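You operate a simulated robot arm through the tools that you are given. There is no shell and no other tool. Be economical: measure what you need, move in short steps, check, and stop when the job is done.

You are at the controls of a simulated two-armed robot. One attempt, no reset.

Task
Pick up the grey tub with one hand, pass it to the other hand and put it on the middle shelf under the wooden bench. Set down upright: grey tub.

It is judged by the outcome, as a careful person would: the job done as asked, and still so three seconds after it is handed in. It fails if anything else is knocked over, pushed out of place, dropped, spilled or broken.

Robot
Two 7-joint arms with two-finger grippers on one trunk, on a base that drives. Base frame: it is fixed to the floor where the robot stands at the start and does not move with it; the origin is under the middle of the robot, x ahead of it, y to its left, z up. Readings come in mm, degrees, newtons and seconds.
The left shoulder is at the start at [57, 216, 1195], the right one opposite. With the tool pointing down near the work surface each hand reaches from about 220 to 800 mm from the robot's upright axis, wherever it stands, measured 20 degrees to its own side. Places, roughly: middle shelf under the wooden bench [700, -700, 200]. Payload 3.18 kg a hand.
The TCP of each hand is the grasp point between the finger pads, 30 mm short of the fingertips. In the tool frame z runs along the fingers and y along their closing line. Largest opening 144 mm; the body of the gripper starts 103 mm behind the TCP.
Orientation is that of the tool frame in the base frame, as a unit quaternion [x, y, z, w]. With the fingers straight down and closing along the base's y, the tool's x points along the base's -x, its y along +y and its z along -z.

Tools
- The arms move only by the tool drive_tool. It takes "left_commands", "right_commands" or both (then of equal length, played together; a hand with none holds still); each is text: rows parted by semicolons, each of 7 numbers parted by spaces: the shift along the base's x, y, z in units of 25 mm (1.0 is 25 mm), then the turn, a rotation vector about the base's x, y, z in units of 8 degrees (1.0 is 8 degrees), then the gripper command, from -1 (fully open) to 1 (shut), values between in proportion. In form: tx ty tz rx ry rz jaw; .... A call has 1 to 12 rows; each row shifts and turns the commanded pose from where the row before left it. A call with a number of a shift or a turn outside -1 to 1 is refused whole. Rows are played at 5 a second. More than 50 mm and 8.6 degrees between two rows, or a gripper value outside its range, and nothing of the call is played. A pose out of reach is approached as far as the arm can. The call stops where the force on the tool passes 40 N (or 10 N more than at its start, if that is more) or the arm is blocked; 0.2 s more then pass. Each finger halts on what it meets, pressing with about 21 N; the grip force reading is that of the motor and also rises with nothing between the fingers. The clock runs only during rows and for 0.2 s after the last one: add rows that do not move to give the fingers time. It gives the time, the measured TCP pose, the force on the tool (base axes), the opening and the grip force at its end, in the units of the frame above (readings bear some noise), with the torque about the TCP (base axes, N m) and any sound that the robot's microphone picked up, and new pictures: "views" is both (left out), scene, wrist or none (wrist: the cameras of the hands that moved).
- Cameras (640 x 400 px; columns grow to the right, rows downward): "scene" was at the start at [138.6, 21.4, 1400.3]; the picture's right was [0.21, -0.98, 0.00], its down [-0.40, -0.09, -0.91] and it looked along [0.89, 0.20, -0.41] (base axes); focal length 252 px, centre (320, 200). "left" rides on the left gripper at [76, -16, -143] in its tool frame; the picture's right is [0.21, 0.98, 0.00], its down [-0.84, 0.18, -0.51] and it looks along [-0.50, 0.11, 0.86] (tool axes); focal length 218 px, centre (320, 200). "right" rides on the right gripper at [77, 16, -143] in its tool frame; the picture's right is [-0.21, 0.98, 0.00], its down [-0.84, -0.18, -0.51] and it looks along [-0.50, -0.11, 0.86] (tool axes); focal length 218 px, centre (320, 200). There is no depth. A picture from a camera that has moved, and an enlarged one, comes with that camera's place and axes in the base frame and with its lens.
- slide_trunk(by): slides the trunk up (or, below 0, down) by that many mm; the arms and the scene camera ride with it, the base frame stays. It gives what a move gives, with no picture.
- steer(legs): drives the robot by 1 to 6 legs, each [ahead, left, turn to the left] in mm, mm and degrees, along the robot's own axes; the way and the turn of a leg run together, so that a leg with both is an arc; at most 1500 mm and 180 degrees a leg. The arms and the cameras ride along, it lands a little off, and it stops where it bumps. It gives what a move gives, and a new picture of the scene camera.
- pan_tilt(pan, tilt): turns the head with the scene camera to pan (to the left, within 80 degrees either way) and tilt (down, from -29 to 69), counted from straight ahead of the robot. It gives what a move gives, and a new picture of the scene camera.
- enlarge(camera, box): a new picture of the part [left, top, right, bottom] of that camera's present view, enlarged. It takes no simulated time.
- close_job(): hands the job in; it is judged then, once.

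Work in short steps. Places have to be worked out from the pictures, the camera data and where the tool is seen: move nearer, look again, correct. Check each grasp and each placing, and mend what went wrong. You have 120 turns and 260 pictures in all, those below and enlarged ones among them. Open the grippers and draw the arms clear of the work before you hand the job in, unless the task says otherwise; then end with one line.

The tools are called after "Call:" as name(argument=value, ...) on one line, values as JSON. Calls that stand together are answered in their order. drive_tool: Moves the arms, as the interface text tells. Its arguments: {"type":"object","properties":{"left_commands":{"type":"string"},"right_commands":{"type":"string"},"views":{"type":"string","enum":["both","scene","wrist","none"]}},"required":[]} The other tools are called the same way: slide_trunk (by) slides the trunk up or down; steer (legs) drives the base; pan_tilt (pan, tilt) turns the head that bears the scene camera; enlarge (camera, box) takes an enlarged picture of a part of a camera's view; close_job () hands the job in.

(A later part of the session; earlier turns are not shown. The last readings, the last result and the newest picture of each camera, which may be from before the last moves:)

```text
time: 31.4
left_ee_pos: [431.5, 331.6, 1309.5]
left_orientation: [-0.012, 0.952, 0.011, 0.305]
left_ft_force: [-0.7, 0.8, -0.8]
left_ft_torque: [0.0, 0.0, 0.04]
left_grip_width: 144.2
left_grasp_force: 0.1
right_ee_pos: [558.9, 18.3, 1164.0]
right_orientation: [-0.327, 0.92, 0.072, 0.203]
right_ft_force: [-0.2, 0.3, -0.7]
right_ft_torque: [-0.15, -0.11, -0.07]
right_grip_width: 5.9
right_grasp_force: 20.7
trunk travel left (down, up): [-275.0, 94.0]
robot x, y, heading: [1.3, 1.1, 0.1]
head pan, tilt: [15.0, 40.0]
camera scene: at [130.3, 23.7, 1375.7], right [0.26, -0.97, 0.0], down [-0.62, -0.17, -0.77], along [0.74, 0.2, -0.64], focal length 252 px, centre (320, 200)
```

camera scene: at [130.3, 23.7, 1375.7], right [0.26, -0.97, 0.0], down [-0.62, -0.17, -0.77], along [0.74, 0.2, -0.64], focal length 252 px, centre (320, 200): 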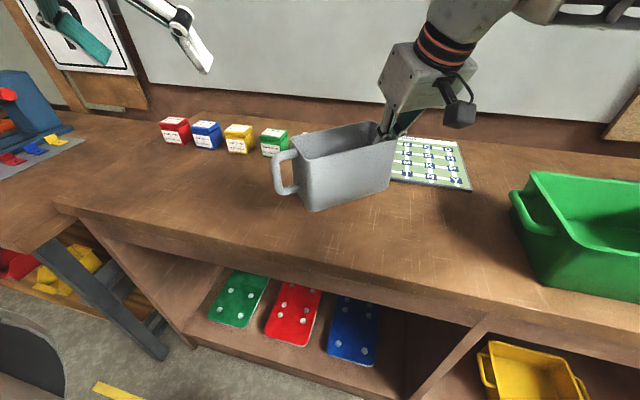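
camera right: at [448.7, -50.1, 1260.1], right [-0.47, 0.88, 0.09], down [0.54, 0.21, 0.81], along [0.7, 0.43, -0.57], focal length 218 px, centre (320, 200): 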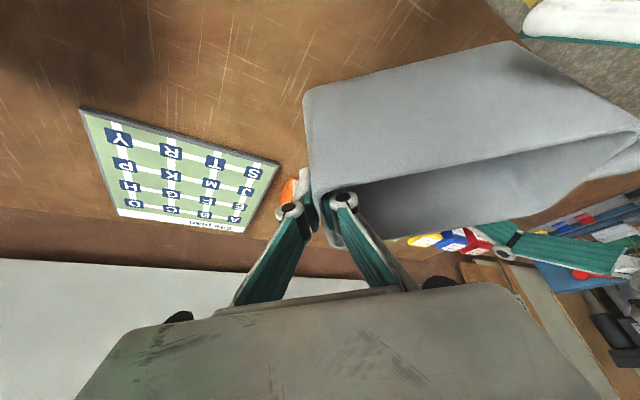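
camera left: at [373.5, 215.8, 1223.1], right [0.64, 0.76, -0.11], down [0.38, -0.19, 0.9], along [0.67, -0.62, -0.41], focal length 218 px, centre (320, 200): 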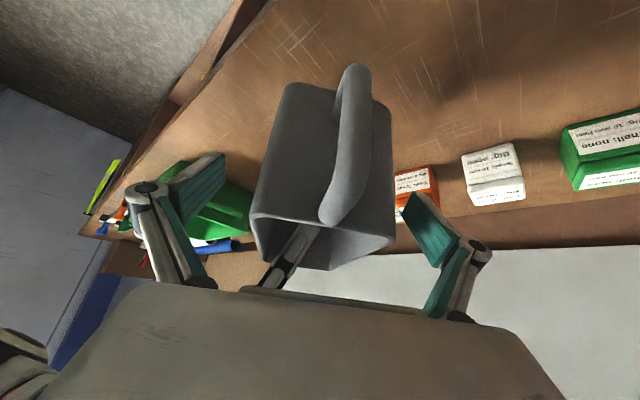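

The handover is done: the tub is upright in the right hand and the left is clear. I'll retract the right hand towards the robot, turning it to face straight ahead.

Call:
drive_tool(right_commands="-0.6 -0.95 0.15 0 0 -0.49 1; -0.6 -0.95 0.15 0 0 -0.49 1; -0.6 -0.95 0.15 0 0 -0.49 1; -0.6 -0.95 0.15 0 0 -0.49 1; -0.6 -0.95 0.15 0 0 -0.49 1; -0.6 -0.95 0.15 0 0 -0.49 1; -0.6 -0.95 0.15 0 0 -0.49 1; -0.6 -0.95 0.15 0 0 -0.49 1; -0.6 -0.95 0.15 0 0 -0.49 1; -0.6 -0.95 0.15 0 0 -0.49 1; 0 0 0 0 0 0 1", views="scene")

```text
time: 33.8
left_ee_pos: [433.2, 333.1, 1308.0]
left_orientation: [-0.011, 0.952, 0.011, 0.305]
left_ft_force: [0.5, -0.1, 0.0]
left_ft_torque: [0.0, 0.02, -0.01]
left_grip_width: 144.1
left_grasp_force: 0.0
right_ee_pos: [408.6, -218.2, 1200.3]
right_orientation: [-0.001, 0.977, 0.001, 0.215]
right_ft_force: [-0.5, 0.1, -1.6]
right_ft_torque: [-0.15, 0.03, 0.0]
right_grip_width: 5.8
right_grasp_force: 20.7
trunk travel left (down, up): [-275.0, 94.0]
robot x, y, heading: [-3.4, 1.1, 0.0]
head pan, tilt: [15.0, 40.0]
camera scene: at [131.0, 24.1, 1375.6], right [0.26, -0.97, 0.0], down [-0.62, -0.17, -0.77], along [0.74, 0.2, -0.64], focal length 252 px, centre (320, 200)
```

scene: 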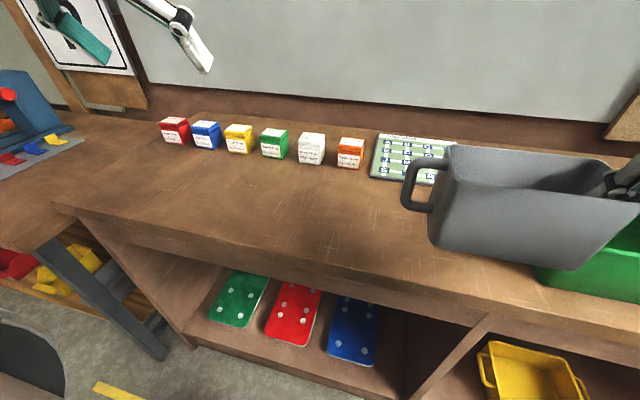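

Driving back clears the bench. Then I'll look at the middle bay.

Call:
steer(legs=[[-450, 0, 0]])

Call:
pan_tilt(pan=-40, tilt=40)

```text
time: 36.5
left_ee_pos: [-22.8, 330.7, 1308.4]
left_orientation: [-0.01, 0.953, 0.011, 0.303]
left_ft_force: [-0.9, 0.4, -0.1]
left_ft_torque: [-0.02, -0.02, 0.0]
left_grip_width: 143.8
left_grasp_force: 0.1
right_ee_pos: [-46.7, -219.2, 1202.0]
right_orientation: [0.0, 0.976, 0.0, 0.216]
right_ft_force: [0.5, 0.2, -1.7]
right_ft_torque: [-0.16, -0.01, 0.02]
right_grip_width: 5.9
right_grasp_force: 21.2
trunk travel left (down, up): [-275.0, 94.0]
robot x, y, heading: [-454.3, 1.9, -0.4]
head pan, tilt: [15.0, 40.0]
camera scene: at [-323.9, 23.7, 1375.7], right [0.26, -0.97, 0.0], down [-0.62, -0.17, -0.77], along [0.74, 0.2, -0.64], focal length 252 px, centre (320, 200)
```

scene: 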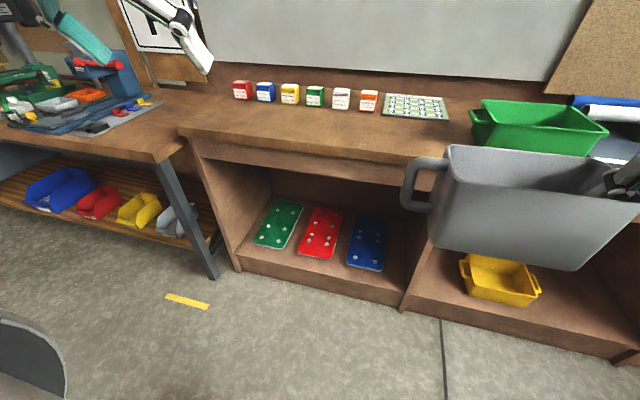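

```text
time: 37.8
left_ee_pos: [-21.5, 331.5, 1308.7]
left_orientation: [-0.011, 0.952, 0.011, 0.304]
left_ft_force: [-0.5, -0.1, -0.3]
left_ft_torque: [-0.01, 0.02, 0.01]
left_grip_width: 144.1
left_grasp_force: 0.1
right_ee_pos: [-44.6, -219.2, 1201.6]
right_orientation: [0.001, 0.976, 0.0, 0.216]
right_ft_force: [-0.7, -0.1, -1.2]
right_ft_torque: [-0.1, -0.01, -0.02]
right_grip_width: 6.0
right_grasp_force: 21.2
trunk travel left (down, up): [-275.0, 94.0]
robot x, y, heading: [-454.5, -0.2, -0.2]
head pan, tilt: [-40.0, 40.0]
camera scene: at [-340.4, -52.8, 1375.7], right [-0.64, -0.77, 0.0], down [-0.49, 0.41, -0.77], along [0.59, -0.49, -0.64], focal length 252 px, centre (320, 200)
```

scene: 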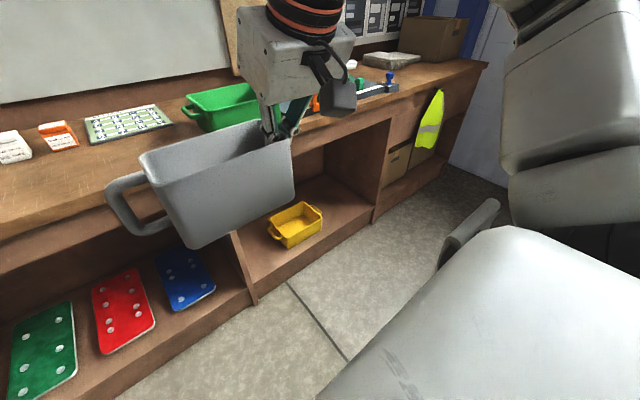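

The yellow tub sits at about x 510–680, y −460…−804. The dividers are near y −235 and y −1120, and the shelf is at z≈200. I plan to set the grey tub diagonally in the left part of the middle bay, around (520,−390). First I tuck the left arm, then reposition and turn the base −30°.

Call:
drive_tool(left_commands="-0.9 0 0.6 0 0 0 -1; -0.9 0 0.6 0 0 0 -1; -0.9 0 0.6 0 0 0 -1; -0.9 0 0.6 0 0 0 -1; -0.9 0 0.6 0 0 0 -1; -0.9 0 0.6 0 0 0 -1", views="none")

Call:
steer(legs=[[204, 76, 0], [0, 0, -30]])

Call:
slide_trunk(by=-270)

```text
time: 39.2
left_ee_pos: [-156.5, 323.9, 1393.7]
left_orientation: [-0.011, 0.952, 0.011, 0.304]
left_ft_force: [-0.2, -0.4, 0.2]
left_ft_torque: [0.0, 0.03, 0.04]
left_grip_width: 143.8
left_grasp_force: 0.0
left hand out of reach, approached as far as the arm can: row 6
right_ee_pos: [-46.3, -220.5, 1202.4]
right_orientation: [0.001, 0.976, 0.0, 0.216]
right_ft_force: [-0.6, 0.0, -2.3]
right_ft_torque: [-0.13, 0.03, 0.0]
right_grip_width: 6.0
right_grasp_force: 20.8
trunk travel left (down, up): [-275.0, 94.0]
robot x, y, heading: [-453.7, 0.8, 0.1]
head pan, tilt: [-40.0, 40.0]
```

```text
time: 42.3
left_ee_pos: [166.8, 216.1, 1393.3]
left_orientation: [0.227, 0.925, -0.066, 0.298]
left_ft_force: [0.0, -0.3, 0.6]
left_ft_torque: [0.01, 0.02, -0.01]
left_grip_width: 144.0
left_grasp_force: 0.0
right_ee_pos: [-0.5, -312.8, 1200.0]
right_orientation: [0.245, 0.945, -0.054, 0.208]
right_ft_force: [0.3, -0.1, -1.6]
right_ft_torque: [-0.07, 0.13, 0.04]
right_grip_width: 5.9
right_grasp_force: 21.0
trunk travel left (down, up): [-275.0, 94.0]
robot x, y, heading: [-252.0, 77.0, -29.2]
head pan, tilt: [-40.0, 40.0]
camera scene: at [-179.2, -25.2, 1375.6], right [-0.93, -0.36, 0.0], down [-0.23, 0.6, -0.77], along [0.27, -0.72, -0.64], focal length 252 px, centre (320, 200)
```

scene: 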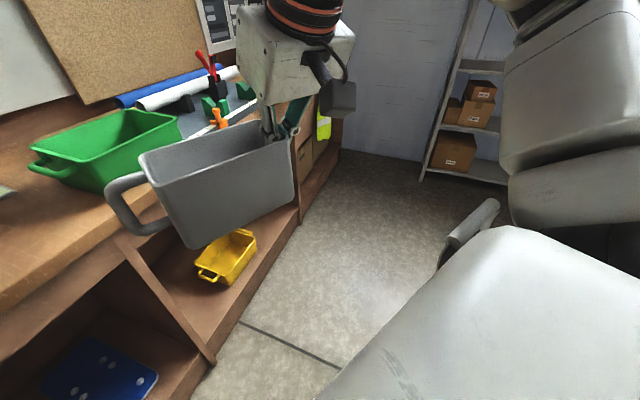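

```text
time: 45.0
left_ee_pos: [349.0, 113.7, 878.6]
left_orientation: [0.242, 0.966, 0.038, -0.086]
left_ft_force: [-0.3, 0.1, -0.6]
left_ft_torque: [0.05, 0.02, -0.01]
left_grip_width: 143.9
left_grasp_force: 0.1
right_ee_pos: [-2.8, -313.2, 933.7]
right_orientation: [0.245, 0.945, -0.054, 0.209]
right_ft_force: [-0.1, -0.1, -1.5]
right_ft_torque: [-0.12, 0.04, 0.02]
right_grip_width: 5.9
right_grasp_force: 21.4
trunk travel left (down, up): [-5.0, 364.0]
robot x, y, heading: [-253.7, 78.6, -29.0]
head pan, tilt: [-40.0, 40.0]
```

The left arm moved unexpectedly during the slide and is now at (349,114,879), near the bench edge. I'll look before moving.

Call:
pan_tilt(pan=20, tilt=45)

Call:
enlarge(camera="left", box=[0, 0, 640, 400])

```text
time: 46.3
left_ee_pos: [349.5, 113.0, 878.2]
left_orientation: [0.242, 0.966, 0.037, -0.086]
left_ft_force: [2.4, 2.4, 5.4]
left_ft_torque: [-0.2, -0.2, 0.12]
left_grip_width: 144.2
left_grasp_force: 0.0
right_ee_pos: [-2.1, -312.7, 931.8]
right_orientation: [0.245, 0.945, -0.053, 0.209]
right_ft_force: [-0.5, 0.4, -0.5]
right_ft_torque: [-0.1, 0.06, 0.02]
right_grip_width: 5.9
right_grasp_force: 20.8
trunk travel left (down, up): [-5.0, 364.0]
robot x, y, heading: [-251.5, 74.1, -29.1]
head pan, tilt: [20.0, 45.0]
camera scene: at [74.2, -73.1, 1051.5], right [-0.16, -0.99, 0.0], down [-0.7, 0.11, -0.71], along [0.7, -0.11, -0.71], focal length 252 px, centre (320, 200)
```

scene: 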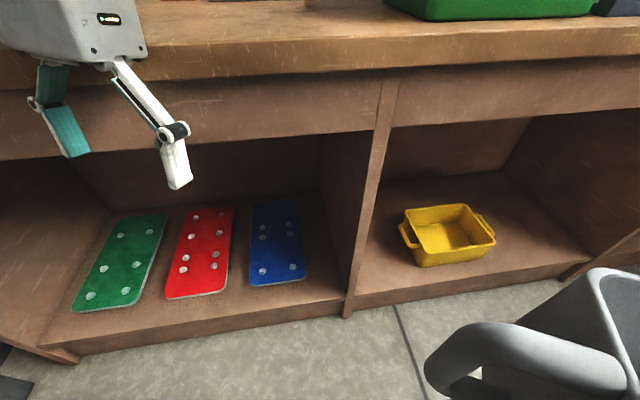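

```text
1.00 times, centred on (320, 200) of left (not enlarged: the box is as wide or as high as the picture)
camera zoom: at [296.7, 117.9, 1031.2], right [0.28, 0.96, 0.07], down [0.89, -0.29, 0.35], along [0.35, -0.04, -0.93], focal length 218 px, centre (320, 200)
```

zoom: 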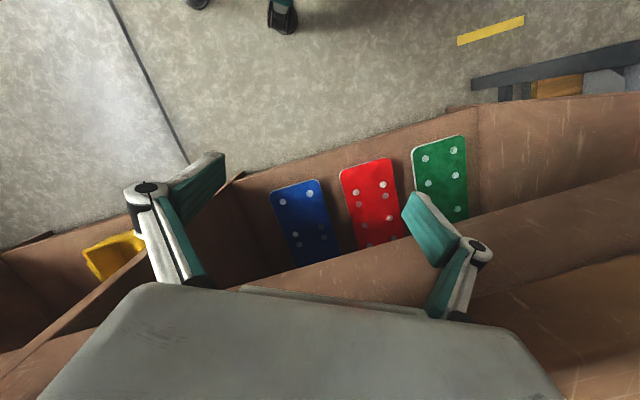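

The torso leans as it lowers, so the left arm ran out of reach and its hand is now at the bench edge. I'll lift it gently up, then back.

Call:
drive_tool(left_commands="-0.3 0.1 0.5 0 0 0 -1; -0.3 0.1 0.8 0 0 0 -1; -0.4 0.2 0.8 0 0 0 -1; -0.4 0.2 0.8 0 0 0 -1; -0.6 0.3 0.8 0 0 0 -1; -0.6 0.3 0.8 0 0 0 -1; 0 0 0 0 0 0 -1", views="both")

```text
time: 47.9
left_ee_pos: [270.4, 121.0, 950.9]
left_orientation: [0.242, 0.966, 0.036, -0.088]
left_ft_force: [0.9, -0.3, -0.4]
left_ft_torque: [-0.01, -0.01, 0.01]
left_grip_width: 144.4
left_grasp_force: 0.0
left hand out of reach, approached as far as the arm can: row 1, 2, 3, 4, 5, 6
right_ee_pos: [0.0, -312.8, 932.1]
right_orientation: [0.246, 0.945, -0.054, 0.207]
right_ft_force: [-0.3, -1.3, -1.8]
right_ft_torque: [-0.07, 0.04, -0.01]
right_grip_width: 6.1
right_grasp_force: 21.2
trunk travel left (down, up): [-5.0, 364.0]
robot x, y, heading: [-252.2, 76.1, -29.0]
head pan, tilt: [20.0, 45.0]
camera scene: at [76.9, -72.9, 1050.3], right [-0.16, -0.99, 0.0], down [-0.7, 0.11, -0.71], along [0.7, -0.11, -0.71], focal length 252 px, centre (320, 200)
camera left: at [217.8, 125.9, 1104.3], right [0.28, 0.96, 0.06], down [0.89, -0.29, 0.34], along [0.35, -0.04, -0.94], focal length 218 px, centre (320, 200)
```

scene: 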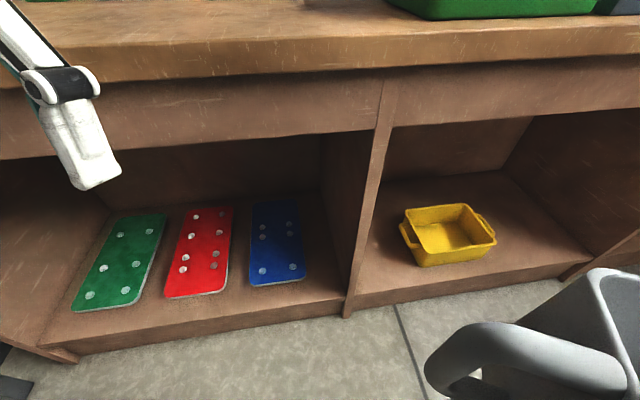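
left: 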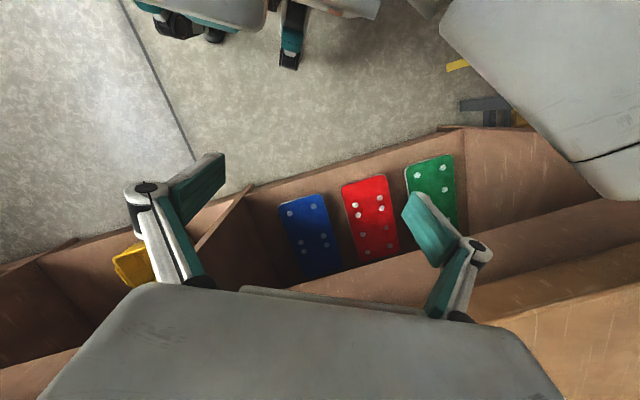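

The left hand is free and nothing was disturbed. From this lean the right shoulder sits farther forward, so I'll try reaching from here. I lower the right hand outside the bay towards (200,−447) first.

Call:
drive_tool(right_commands="0.67 -0.45 -0.8 0 0 -0.1 1; 0.67 -0.45 -0.8 0 0 -0.1 1; 0.67 -0.45 -0.8 0 0 -0.1 1; 0.67 -0.45 -0.8 0 0 -0.1 1; 0.67 -0.45 -0.8 0 0 -0.1 1; 0.67 -0.45 -0.8 0 0 -0.1 1; 0.67 -0.45 -0.8 0 0 -0.1 1; 0.67 -0.45 -0.8 0 0 -0.1 1; 0.67 -0.45 -0.8 0 0 -0.1 1; 0.67 -0.45 -0.8 0 0 -0.1 1; 0.67 -0.45 -0.8 0 0 0 1; 0.67 -0.45 -0.8 0 0 0 1", views="none")

Call:
pan_tilt(pan=0, tilt=50)

```text
time: 50.5
left_ee_pos: [270.4, 121.0, 950.7]
left_orientation: [0.241, 0.966, 0.035, -0.089]
left_ft_force: [0.6, 0.4, 1.0]
left_ft_torque: [-0.01, 0.03, -0.01]
left_grip_width: 144.0
left_grasp_force: 0.0
right_ee_pos: [213.7, -448.1, 708.1]
right_orientation: [0.311, 0.926, -0.068, 0.203]
right_ft_force: [-0.2, 0.1, -2.1]
right_ft_torque: [-0.14, 0.08, -0.02]
right_grip_width: 5.8
right_grasp_force: 20.9
right hand out of reach, approached as far as the arm can: row 1, 2, 3
trunk travel left (down, up): [-5.0, 364.0]
robot x, y, heading: [-249.2, 75.1, -29.2]
head pan, tilt: [20.0, 45.0]
```

```text
time: 51.4
left_ee_pos: [269.7, 121.2, 951.2]
left_orientation: [0.242, 0.966, 0.035, -0.089]
left_ft_force: [0.0, 0.8, -0.2]
left_ft_torque: [0.03, 0.01, 0.0]
left_grip_width: 144.0
left_grasp_force: 0.1
right_ee_pos: [212.8, -448.4, 708.8]
right_orientation: [0.311, 0.926, -0.068, 0.203]
right_ft_force: [0.1, -0.8, -2.1]
right_ft_torque: [-0.11, 0.1, -0.01]
right_grip_width: 5.9
right_grasp_force: 20.8
trunk travel left (down, up): [-5.0, 364.0]
robot x, y, heading: [-252.7, 78.8, -29.0]
head pan, tilt: [0.0, 50.0]
camera scene: at [63.9, -97.4, 1043.5], right [-0.48, -0.87, 0.0], down [-0.67, 0.37, -0.64], along [0.56, -0.31, -0.77], focal length 252 px, centre (320, 200)
```

scene: 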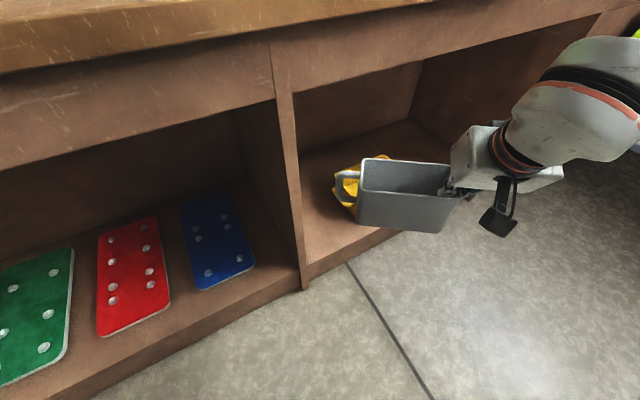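

The tub is upright and lined up outside the bay. I'll lower it straight down outside.

Call:
drive_tool(right_commands="0 0 -1 0 0 0 1; 0 0 -1 0 0 0 1; 0 0 -1 0 0 0 1; 0 0 -1 0 0 0 1; 0 0 -1 0 0 0 1; 0 0 -1 0 0 0 1; 0 0 -1 0 0 0 1; 0 0 -1 0 0 0 1; 0 0 -1 0 0 0 1; 0 0 -1 0 0 0 1; 0 0 -1 0 0 0 1; 0 0 -1 0 0 0 1", views="both")

```text
time: 54.0
left_ee_pos: [270.9, 120.7, 950.6]
left_orientation: [0.242, 0.966, 0.035, -0.088]
left_ft_force: [0.0, 0.3, 0.0]
left_ft_torque: [0.01, 0.01, -0.01]
left_grip_width: 143.9
left_grasp_force: 0.0
right_ee_pos: [214.0, -449.0, 408.0]
right_orientation: [0.31, 0.926, -0.068, 0.202]
right_ft_force: [0.1, -0.4, -1.5]
right_ft_torque: [-0.12, 0.07, -0.02]
right_grip_width: 5.9
right_grasp_force: 22.1
trunk travel left (down, up): [-5.0, 364.0]
robot x, y, heading: [-249.4, 76.0, -29.2]
head pan, tilt: [0.0, 50.0]
camera scene: at [64.0, -97.5, 1043.4], right [-0.49, -0.87, 0.0], down [-0.67, 0.37, -0.64], along [0.56, -0.31, -0.77], focal length 252 px, centre (320, 200)
camera right: at [120.9, -356.4, 504.9], right [0.74, 0.67, 0.09], down [0.33, -0.48, 0.81], along [0.58, -0.57, -0.57], focal length 218 px, centre (320, 200)
```

scene: 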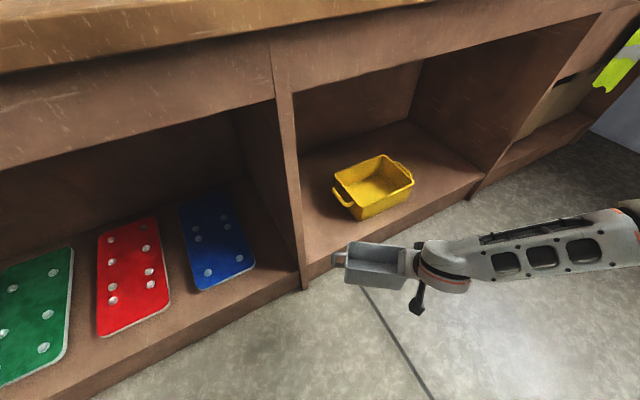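
right: 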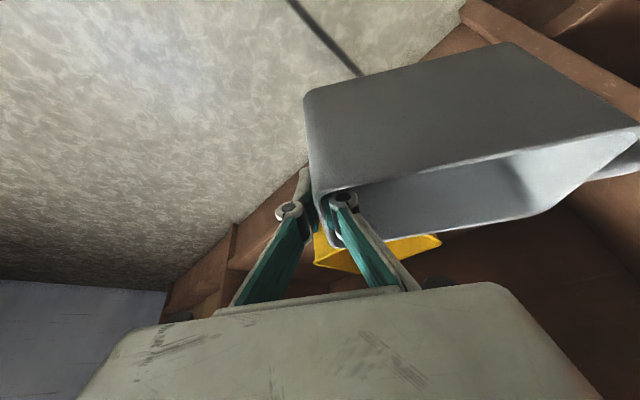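

I'll zoom in to measure shelf height and gaps more exactly.

Call:
enlarge(camera="scene", box=[280, 130, 500, 300])

```text
2.35 times, centred on (390, 215) of scene
camera zoom: at [64.0, -97.5, 1043.4], right [-0.49, -0.87, 0.0], down [-0.67, 0.37, -0.64], along [0.56, -0.31, -0.77], focal length 592 px, centre (155, 165)
```

zoom: 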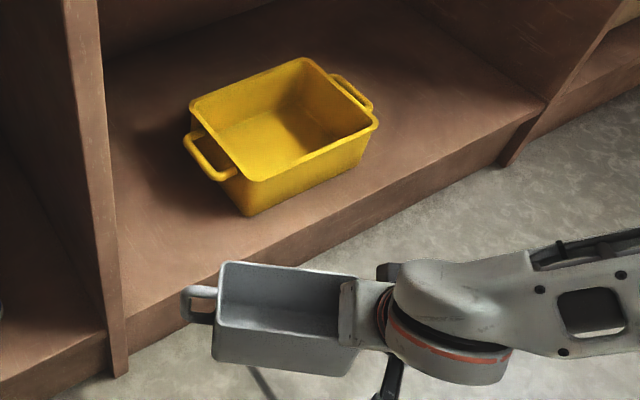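

With the front edge at x≈440, the shelf is at z≈205, the divider face at y≈−247 and the yellow handle at y≈−465. I'll turn the hand 15° more so the tub points deeper, lower it a bit, and begin moving in.

Call:
drive_tool(right_commands="0 0.24 -0.68 0 0 -0.48 1; 0 0.24 -0.68 0 0 -0.48 1; 0 0.24 -0.68 0 0 -0.48 1; 0 0.24 -0.68 0 0 -0.48 1; 0.8 0 0 0 0 0 1; 0.8 0 0 0 0 0 1; 0.8 0 0 0 0 0 1; 0.8 0 0 0 0 0 1; 0.8 0 0 0 0 0 1; 0 0 0 0 0 0 1", views="both")

Call:
enlarge(camera="scene", box=[260, 100, 480, 270])

```text
time: 56.2
left_ee_pos: [269.5, 119.8, 951.3]
left_orientation: [0.242, 0.966, 0.036, -0.087]
left_ft_force: [-0.4, -0.2, -0.4]
left_ft_torque: [0.02, 0.02, -0.01]
left_grip_width: 144.0
left_grasp_force: 0.0
right_ee_pos: [312.3, -423.7, 340.0]
right_orientation: [0.432, 0.876, -0.094, 0.192]
right_ft_force: [-0.4, -0.2, -1.5]
right_ft_torque: [-0.07, 0.07, 0.03]
right_grip_width: 6.2
right_grasp_force: 21.1
trunk travel left (down, up): [-5.0, 364.0]
robot x, y, heading: [-251.9, 78.7, -29.4]
head pan, tilt: [0.0, 50.0]
camera scene: at [63.9, -97.5, 1043.5], right [-0.49, -0.87, 0.0], down [-0.67, 0.37, -0.64], along [0.56, -0.31, -0.77], focal length 252 px, centre (320, 200)
camera right: at [246.2, -310.2, 437.9], right [0.89, 0.45, 0.09], down [0.2, -0.55, 0.81], along [0.41, -0.71, -0.57], focal length 218 px, centre (320, 200)
```

scene: 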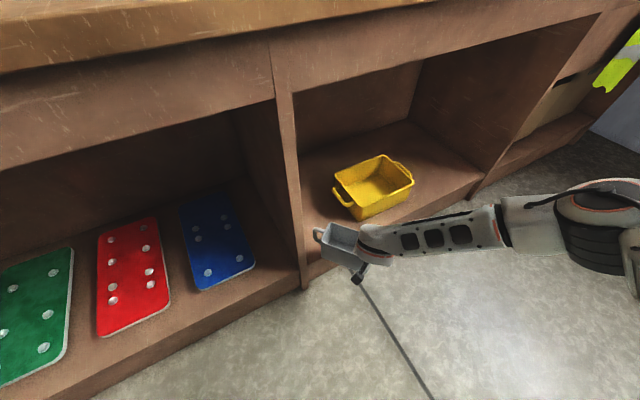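
right: 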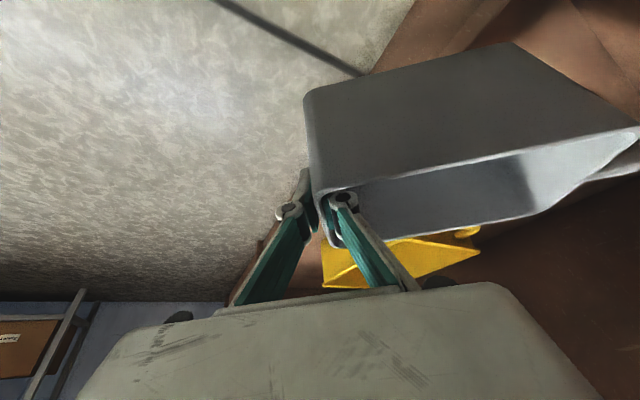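

```text
2.35 times, centred on (370, 185) of scene
camera zoom: at [63.9, -97.5, 1043.5], right [-0.49, -0.87, 0.0], down [-0.67, 0.37, -0.64], along [0.56, -0.31, -0.77], focal length 592 px, centre (202, 235)
```

zoom: 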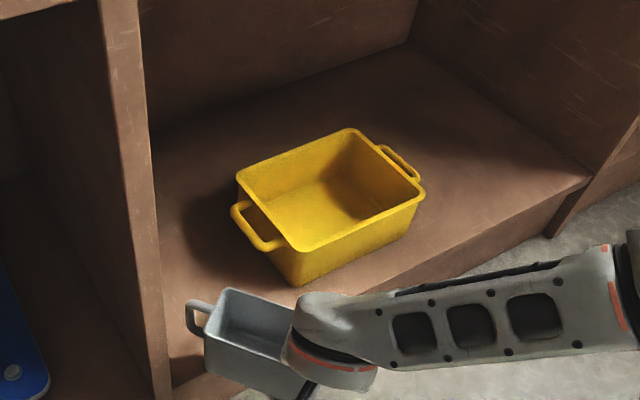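

Clearances look fine: the handle passes right of the divider and the forearm is above the yellow tub. Continuing in.

Call:
drive_tool(right_commands="0.8 0 0 0 0 0 1; 0.8 0 0 0 0 0 1; 0.8 0 0 0 0 0 1; 0.8 0 0 0 0 0 1; 0.8 0 0 0 0 0 1; 0 0 0 0 0 0 1", views="scene")

Call:
enlarge(camera="scene", box=[260, 100, 480, 270])

```text
time: 57.6
left_ee_pos: [270.1, 120.9, 950.5]
left_orientation: [0.242, 0.966, 0.036, -0.088]
left_ft_force: [0.2, 0.2, -1.1]
left_ft_torque: [0.03, 0.02, -0.04]
left_grip_width: 144.1
left_grasp_force: 0.0
right_ee_pos: [412.5, -422.7, 338.7]
right_orientation: [0.431, 0.876, -0.095, 0.192]
right_ft_force: [-0.1, 0.7, -2.0]
right_ft_torque: [-0.05, 0.09, 0.0]
right_grip_width: 6.0
right_grasp_force: 20.6
trunk travel left (down, up): [-5.0, 364.0]
robot x, y, heading: [-251.0, 77.1, -29.3]
head pan, tilt: [0.0, 50.0]
camera scene: at [63.8, -97.5, 1043.5], right [-0.49, -0.87, 0.0], down [-0.67, 0.37, -0.64], along [0.56, -0.31, -0.77], focal length 252 px, centre (320, 200)
```

scene: 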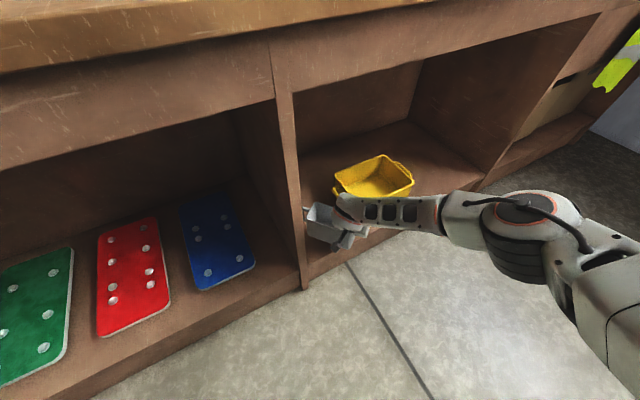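

```text
2.35 times, centred on (370, 185) of scene
camera zoom: at [63.8, -97.5, 1043.5], right [-0.49, -0.87, 0.0], down [-0.67, 0.37, -0.64], along [0.56, -0.31, -0.77], focal length 592 px, centre (202, 235)
```

zoom: 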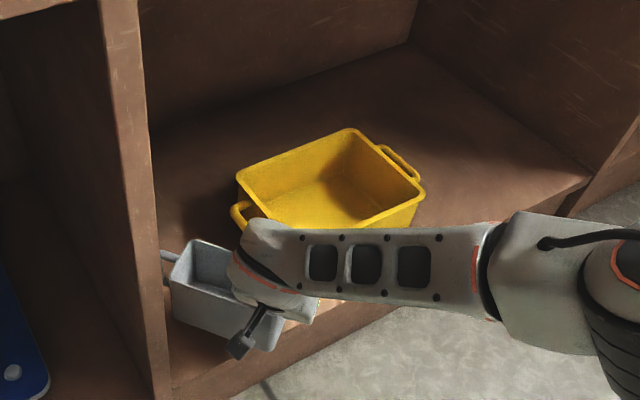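

Still clear. Moving the last ~75 mm in.

Call:
drive_tool(right_commands="0.75 0 0 0 0 0 1; 0.75 0 0 0 0 0 1; 0.75 0 0 0 0 0 1; 0.7 0.1 0 0 0 0 1; 0 0 0 0 0 0 1", views="wrist")

Call:
enlarge(camera="scene", box=[260, 100, 480, 270])

```text
time: 59.0
left_ee_pos: [269.2, 120.4, 950.6]
left_orientation: [0.242, 0.966, 0.036, -0.088]
left_ft_force: [-0.4, 0.3, -0.7]
left_ft_torque: [0.02, 0.02, 0.0]
left_grip_width: 144.2
left_grasp_force: 0.1
right_ee_pos: [443.7, -456.7, 331.9]
right_orientation: [0.444, 0.869, -0.108, 0.187]
right_ft_force: [-0.1, 0.7, -2.0]
right_ft_torque: [-0.09, 0.09, -0.01]
right_grip_width: 5.9
right_grasp_force: 21.2
right hand out of reach, approached as far as the arm can: row 3, 4
trunk travel left (down, up): [-5.0, 364.0]
robot x, y, heading: [-251.7, 76.6, -29.1]
head pan, tilt: [0.0, 50.0]
stopped in row 5 (right hand): the arm was blocked; the commanded pose is now the measured one
camera right: at [383.2, -340.2, 428.5], right [0.91, 0.42, 0.06], down [0.19, -0.54, 0.82], along [0.38, -0.73, -0.57], focal length 218 px, centre (320, 200)
```

right: 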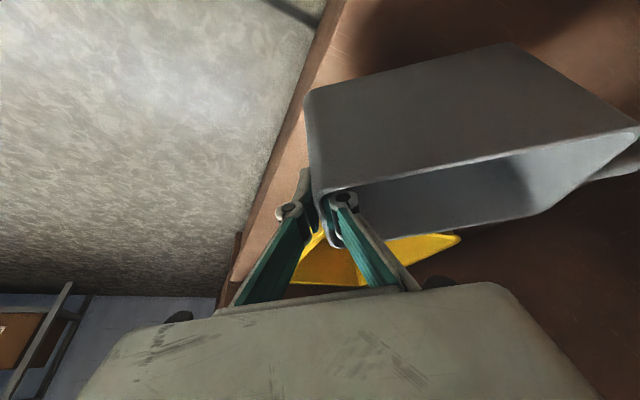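

```text
2.35 times, centred on (370, 185) of scene
camera zoom: at [63.9, -97.7, 1043.4], right [-0.49, -0.87, 0.0], down [-0.67, 0.37, -0.64], along [0.56, -0.31, -0.77], focal length 592 px, centre (202, 235)
```

zoom: 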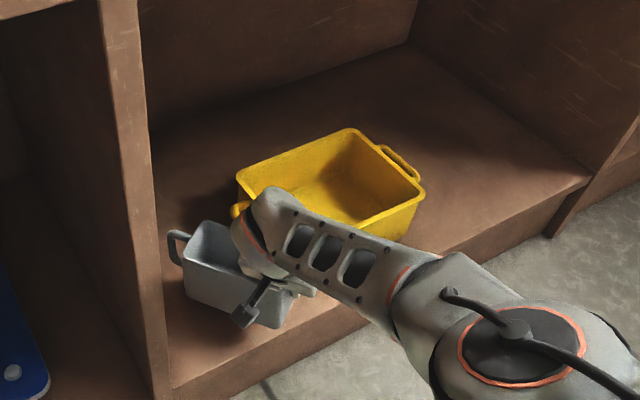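

The arm hit its reach limit and drifted right. I'll bring the hand back to y≈−420 at x≈420 and pull the left hand back from the bench, so that the base can advance instead.

Call:
drive_tool(right_commands="-0.25 0.4 0.08 0 0 0 1; -0.25 0.4 0.08 0 0 0 1; -0.25 0.4 0.08 0 0 0 1; -0.25 0.25 0.04 0 0 0 1; 0 0 0 0 0 0 1", left_commands="-0.7 0.3 0 0 0 0 -1; -0.7 0.3 0 0 0 0 -1; -0.7 0.3 0 0 0 0 -1; -0.7 0.3 0 0 0 0 -1; -0.7 0.3 0 0 0 0 -1", views="none")

```text
time: 60.2
left_ee_pos: [183.7, 153.2, 953.5]
left_orientation: [0.244, 0.967, 0.022, -0.072]
left_ft_force: [1.5, -3.7, 1.5]
left_ft_torque: [0.17, -0.04, -0.28]
left_grip_width: 144.3
left_grasp_force: 0.1
right_ee_pos: [422.4, -414.1, 348.4]
right_orientation: [0.442, 0.87, -0.106, 0.192]
right_ft_force: [0.5, -0.2, -1.4]
right_ft_torque: [-0.08, 0.13, -0.01]
right_grip_width: 5.9
right_grasp_force: 21.0
trunk travel left (down, up): [-5.0, 364.0]
robot x, y, heading: [-250.0, 80.4, -28.8]
head pan, tilt: [0.0, 50.0]
stopped in row 5 (left hand): the force on the tool passed its limit at 60 N (the readings are from after the stop); the commanded pose is now the measured one
```

The left hand backed into something with a brief 60 N touch, probably the robot's own body. I'll ease it forward and look left to check.

Call:
drive_tool(left_commands="0.5 0 0 0 0 0 -1; 0 0 0 0 0 0 -1", views="none")

Call:
pan_tilt(pan=55, tilt=30)

```text
time: 60.8
left_ee_pos: [196.3, 148.8, 953.3]
left_orientation: [0.245, 0.966, 0.027, -0.076]
left_ft_force: [0.4, 0.0, 1.3]
left_ft_torque: [-0.01, -0.02, 0.0]
left_grip_width: 144.2
left_grasp_force: 0.1
right_ee_pos: [421.1, -418.3, 343.5]
right_orientation: [0.442, 0.87, -0.104, 0.19]
right_ft_force: [0.3, -1.3, -1.0]
right_ft_torque: [-0.08, 0.1, 0.02]
right_grip_width: 5.8
right_grasp_force: 21.3
trunk travel left (down, up): [-5.0, 364.0]
robot x, y, heading: [-250.0, 82.3, -28.8]
head pan, tilt: [0.0, 50.0]
```

```text
time: 62.0
left_ee_pos: [197.0, 150.5, 953.5]
left_orientation: [0.245, 0.966, 0.026, -0.077]
left_ft_force: [-0.1, 0.7, -1.2]
left_ft_torque: [-0.02, 0.01, -0.02]
left_grip_width: 143.7
left_grasp_force: 0.0
right_ee_pos: [420.7, -416.8, 343.4]
right_orientation: [0.443, 0.87, -0.103, 0.19]
right_ft_force: [-0.2, 0.5, -1.4]
right_ft_torque: [-0.09, 0.11, -0.02]
right_grip_width: 6.0
right_grasp_force: 20.6
trunk travel left (down, up): [-5.0, 364.0]
robot x, y, heading: [-253.1, 76.2, -28.8]
head pan, tilt: [55.0, 30.0]
camera scene: at [72.2, -22.7, 1074.5], right [0.44, -0.9, 0.0], down [-0.44, -0.22, -0.87], along [0.78, 0.38, -0.49], focal length 252 px, centre (320, 200)
```

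scene: 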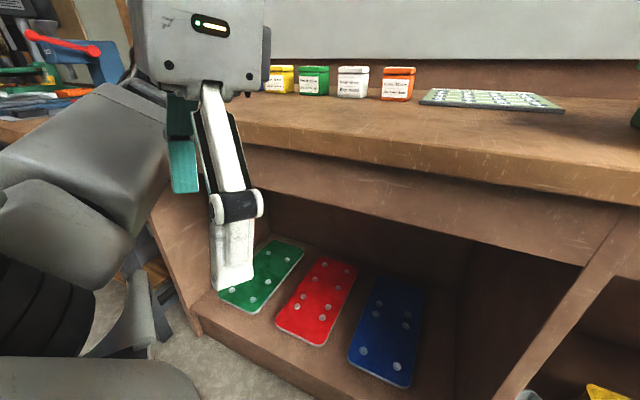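

The left arm is clear of the bench by enough for a small advance. I'll drive the base 65 mm along world +x (57 ahead, 31 left).

Call:
pan_tilt(pan=0, tilt=50)

Call:
steer(legs=[[57, 31, 0]])

Call:
enlarge(camera="scene", box=[240, 100, 460, 270])

```text
time: 63.2
left_ee_pos: [196.5, 151.2, 953.4]
left_orientation: [0.244, 0.966, 0.026, -0.075]
left_ft_force: [-0.1, 0.0, 0.2]
left_ft_torque: [-0.02, -0.01, -0.07]
left_grip_width: 143.9
left_grasp_force: 0.0
right_ee_pos: [421.1, -416.7, 345.0]
right_orientation: [0.443, 0.87, -0.105, 0.19]
right_ft_force: [-1.2, -0.6, -1.3]
right_ft_torque: [-0.06, 0.13, -0.01]
right_grip_width: 5.9
right_grasp_force: 20.5
trunk travel left (down, up): [-5.0, 364.0]
robot x, y, heading: [-252.7, 77.9, -28.8]
head pan, tilt: [0.0, 50.0]
camera scene: at [58.6, -99.2, 1044.7], right [-0.48, -0.88, -0.01], down [-0.67, 0.37, -0.65], along [0.57, -0.31, -0.76], focal length 252 px, centre (320, 200)
```

scene: 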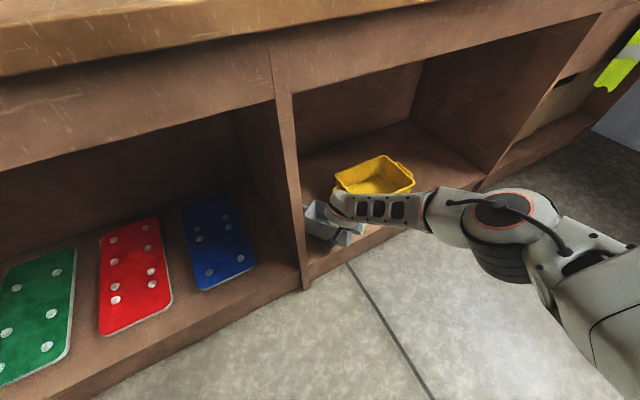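

```text
time: 64.0
left_ee_pos: [198.0, 153.6, 953.0]
left_orientation: [0.245, 0.967, 0.025, -0.07]
left_ft_force: [1.0, -1.3, -0.4]
left_ft_torque: [0.02, 0.01, 0.01]
left_grip_width: 144.1
left_grasp_force: 0.0
right_ee_pos: [424.4, -415.6, 345.1]
right_orientation: [0.442, 0.87, -0.105, 0.191]
right_ft_force: [0.2, -0.3, -1.9]
right_ft_torque: [-0.07, 0.08, 0.02]
right_grip_width: 5.9
right_grasp_force: 20.9
trunk travel left (down, up): [-5.0, 364.0]
robot x, y, heading: [-245.3, 78.0, -28.8]
head pan, tilt: [0.0, 50.0]
stopped in leg 1: the robot was blocked; the commanded pose is now the measured one
camera scene: at [61.8, -97.1, 1045.1], right [-0.48, -0.88, 0.0], down [-0.67, 0.37, -0.65], along [0.57, -0.31, -0.76], focal length 252 px, centre (320, 200)
```

scene: 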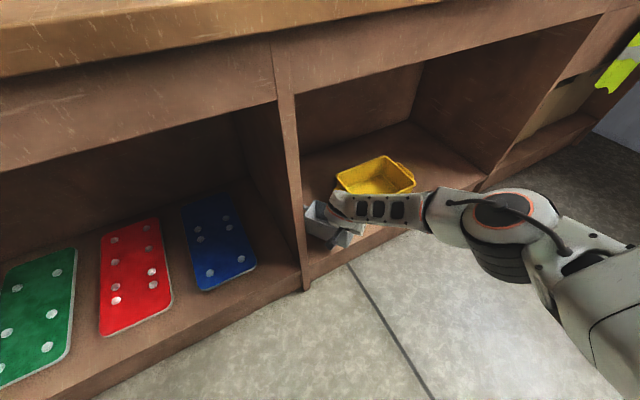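

```text
2.35 times, centred on (350, 185) of scene
camera zoom: at [61.8, -97.1, 1045.1], right [-0.48, -0.88, 0.0], down [-0.67, 0.37, -0.65], along [0.57, -0.31, -0.76], focal length 592 px, centre (249, 235)
```

zoom: 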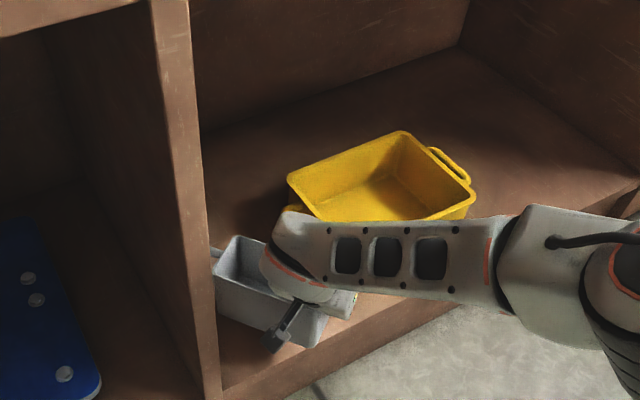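

The base is blocked, likely by the left elbow against the bench. I'll back off 10 mm and look farther left.

Call:
steer(legs=[[-8, -4, 0]])

Call:
pan_tilt(pan=79, tilt=30)

```text
time: 64.7
left_ee_pos: [193.6, 154.7, 951.1]
left_orientation: [0.244, 0.966, 0.024, -0.077]
left_ft_force: [-0.1, 0.6, 0.0]
left_ft_torque: [0.02, 0.03, 0.0]
left_grip_width: 143.9
left_grasp_force: 0.0
right_ee_pos: [416.2, -415.1, 342.5]
right_orientation: [0.442, 0.87, -0.107, 0.189]
right_ft_force: [-0.9, 0.0, -1.0]
right_ft_torque: [-0.06, 0.1, -0.02]
right_grip_width: 6.0
right_grasp_force: 21.2
trunk travel left (down, up): [-5.0, 364.0]
robot x, y, heading: [-256.6, 77.2, -28.8]
head pan, tilt: [0.0, 50.0]
camera scene: at [56.0, -96.3, 1043.7], right [-0.48, -0.88, 0.0], down [-0.67, 0.37, -0.64], along [0.57, -0.31, -0.76], focal length 252 px, centre (320, 200)
```

scene: 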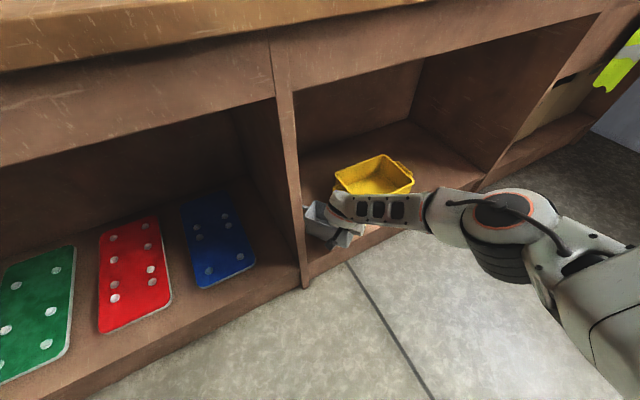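

```text
time: 66.2
left_ee_pos: [193.7, 154.5, 951.7]
left_orientation: [0.244, 0.967, 0.024, -0.075]
left_ft_force: [0.2, -0.4, 0.9]
left_ft_torque: [0.01, 0.02, 0.0]
left_grip_width: 144.2
left_grasp_force: 0.0
right_ee_pos: [415.1, -415.7, 342.3]
right_orientation: [0.441, 0.871, -0.106, 0.189]
right_ft_force: [-0.1, 1.1, -1.4]
right_ft_torque: [-0.1, 0.11, 0.02]
right_grip_width: 6.2
right_grasp_force: 21.0
trunk travel left (down, up): [-5.0, 364.0]
robot x, y, heading: [-258.6, 78.2, -28.7]
head pan, tilt: [79.0, 30.0]
camera scene: at [46.7, 10.5, 1073.6], right [0.77, -0.64, 0.0], down [-0.32, -0.38, -0.87], along [0.56, 0.67, -0.5], focal length 252 px, centre (320, 200)
```

scene: 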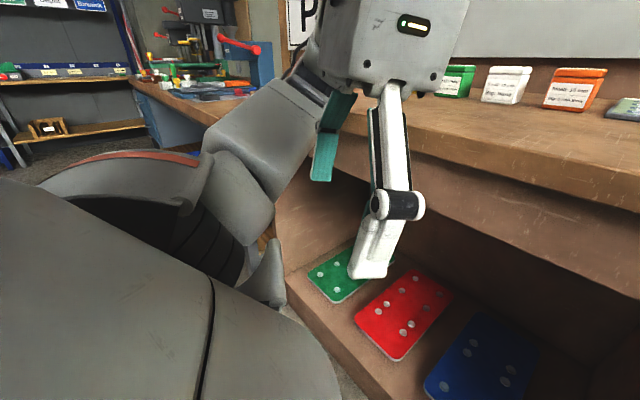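

The left side of the leaning torso is the limit at this heading. I'll back straight out, square up to the bench (heading 0) so both shoulders can come closer, and shift in front of the bay.

Call:
steer(legs=[[-262, -145, 0], [0, 0, 29]])

Call:
pan_tilt(pan=-15, tilt=45)

```text
time: 69.7
left_ee_pos: [-196.9, 360.2, 951.2]
left_orientation: [-0.003, 0.997, 0.004, -0.08]
left_ft_force: [0.1, 0.2, 0.3]
left_ft_torque: [0.01, 0.01, 0.0]
left_grip_width: 143.8
left_grasp_force: 0.0
right_ee_pos: [269.6, -34.0, 341.1]
right_orientation: [0.213, 0.953, -0.057, 0.208]
right_ft_force: [-0.2, -0.6, -1.2]
right_ft_torque: [-0.1, 0.05, -0.03]
right_grip_width: 6.2
right_grasp_force: 20.7
trunk travel left (down, up): [-5.0, 364.0]
robot x, y, heading: [-555.4, 76.6, -0.0]
head pan, tilt: [79.0, 30.0]
camera scene: at [-256.4, 166.3, 1073.0], right [0.98, -0.19, 0.0], down [-0.1, -0.49, -0.87], along [0.17, 0.85, -0.5], focal length 252 px, centre (320, 200)
```

scene: 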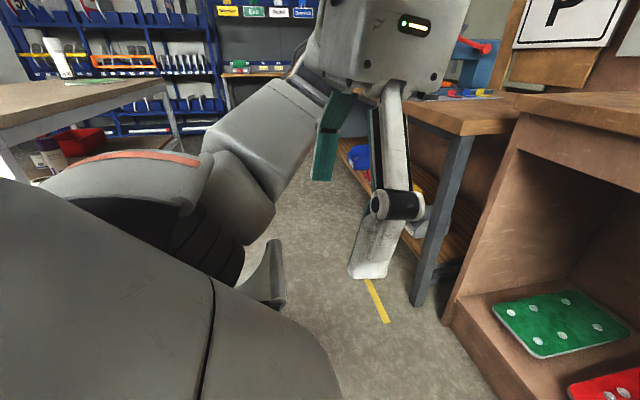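

```text
time: 71.4
left_ee_pos: [-196.7, 361.9, 950.4]
left_orientation: [-0.003, 0.997, 0.003, -0.08]
left_ft_force: [0.5, -0.8, -0.2]
left_ft_torque: [-0.01, 0.0, -0.02]
left_grip_width: 143.8
left_grasp_force: 0.1
right_ee_pos: [271.0, -32.8, 341.2]
right_orientation: [0.212, 0.953, -0.057, 0.209]
right_ft_force: [0.0, 0.1, -0.9]
right_ft_torque: [-0.13, 0.08, 0.02]
right_grip_width: 6.3
right_grasp_force: 21.1
trunk travel left (down, up): [-5.0, 364.0]
robot x, y, heading: [-562.0, 78.2, -0.1]
head pan, tilt: [-15.0, 45.0]
camera scene: at [-195.4, 56.3, 1050.4], right [-0.26, -0.97, 0.0], down [-0.68, 0.18, -0.71], along [0.68, -0.18, -0.71], focal length 252 px, centre (320, 200)
```

scene: 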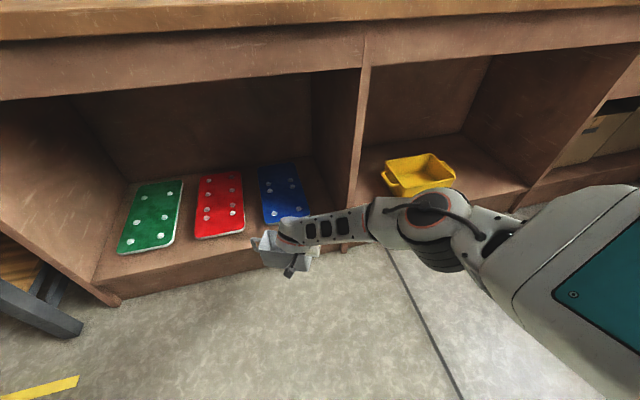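

I'll shift right 258 mm so the right shoulder lines up with the bay.

Call:
steer(legs=[[0, -258, 0]])

Call:
drive_tool(right_commands="-0.6 -0.6 0.1 0 0 -0.45 1; -0.6 -0.6 0.1 0 0 -0.45 1; -0.6 -0.6 0 0 0 -0.45 1; -0.6 -0.6 0 0 0 -0.45 1; -0.6 -0.6 0 0 0 -0.45 1; -0.6 -0.6 0 0 0 -0.45 1; -0.6 -0.6 0 0 0 -0.45 1; -0.6 -0.6 0 0 0 -0.45 1; 0 0 0 0 0 0 1", views="scene")

```text
time: 74.2
left_ee_pos: [-198.9, 111.4, 950.5]
left_orientation: [-0.006, 0.997, 0.004, -0.081]
left_ft_force: [-0.1, 0.0, 1.3]
left_ft_torque: [0.02, 0.04, -0.01]
left_grip_width: 143.8
left_grasp_force: 0.0
right_ee_pos: [270.3, -280.3, 341.0]
right_orientation: [0.209, 0.954, -0.057, 0.209]
right_ft_force: [-0.6, -0.3, -1.7]
right_ft_torque: [-0.14, 0.07, -0.01]
right_grip_width: 6.1
right_grasp_force: 21.0
trunk travel left (down, up): [-5.0, 364.0]
robot x, y, heading: [-557.2, -178.4, 0.3]
head pan, tilt: [-15.0, 45.0]
camera scene: at [-195.2, -193.7, 1050.4], right [-0.26, -0.97, 0.0], down [-0.68, 0.18, -0.71], along [0.68, -0.18, -0.71], focal length 252 px, centre (320, 200)
```

scene: 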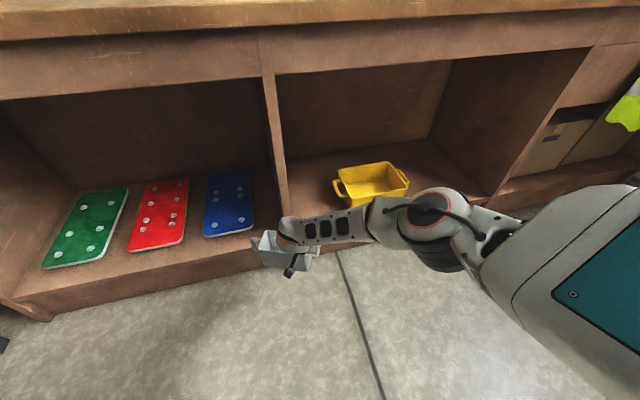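

```text
time: 76.2
left_ee_pos: [-198.8, 111.9, 950.4]
left_orientation: [-0.006, 0.997, 0.004, -0.08]
left_ft_force: [-0.5, 0.4, -0.6]
left_ft_torque: [0.03, 0.0, -0.02]
left_grip_width: 144.0
left_grasp_force: 0.1
right_ee_pos: [150.5, -401.7, 345.3]
right_orientation: [0.44, 0.871, -0.107, 0.188]
right_ft_force: [0.1, 0.4, -1.6]
right_ft_torque: [-0.07, 0.11, 0.04]
right_grip_width: 5.9
right_grasp_force: 21.6
trunk travel left (down, up): [-5.0, 364.0]
robot x, y, heading: [-558.4, -176.5, -0.1]
head pan, tilt: [-15.0, 45.0]
camera scene: at [-195.2, -193.6, 1050.4], right [-0.26, -0.97, 0.0], down [-0.68, 0.18, -0.71], along [0.68, -0.18, -0.71], focal length 252 px, centre (320, 200)
```

scene: 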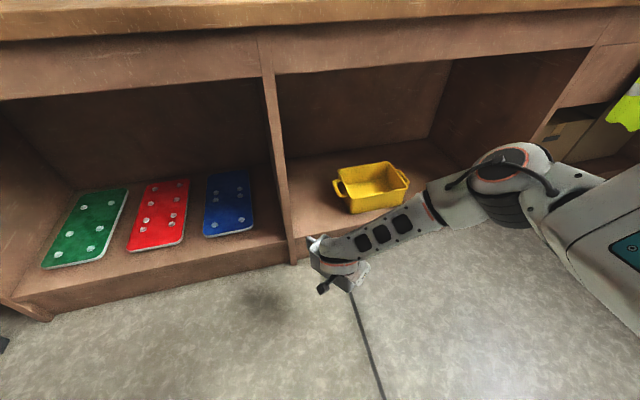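

That works. To keep the elbow well in front of the bench apron, I'll extend the arm ~75 mm here in free space. Then I'll drive the base in.

Call:
drive_tool(right_commands="0.75 -0.1 0 0 0 0 1; 0.75 -0.1 0 0 0 0 1; 0.75 -0.1 0 0 0 0 1; 0.75 -0.1 0 0 0 0 1; 0 0 0 0 0 0 1", views="scene")

```text
time: 77.4
left_ee_pos: [-198.0, 111.5, 950.5]
left_orientation: [-0.005, 0.997, 0.004, -0.08]
left_ft_force: [-0.1, 0.8, -0.1]
left_ft_torque: [0.0, 0.03, 0.02]
left_grip_width: 144.0
left_grasp_force: 0.1
right_ee_pos: [227.4, -410.7, 347.1]
right_orientation: [0.44, 0.872, -0.106, 0.189]
right_ft_force: [0.2, -0.5, -1.4]
right_ft_torque: [-0.05, 0.12, 0.03]
right_grip_width: 6.1
right_grasp_force: 21.4
trunk travel left (down, up): [-5.0, 364.0]
robot x, y, heading: [-558.4, -175.7, 0.3]
head pan, tilt: [-15.0, 45.0]
camera scene: at [-195.2, -193.7, 1050.4], right [-0.26, -0.97, 0.0], down [-0.68, 0.18, -0.71], along [0.68, -0.18, -0.71], focal length 252 px, centre (320, 200)
```

scene: 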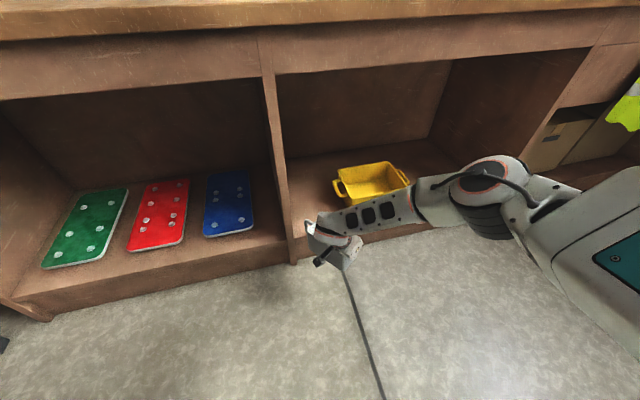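

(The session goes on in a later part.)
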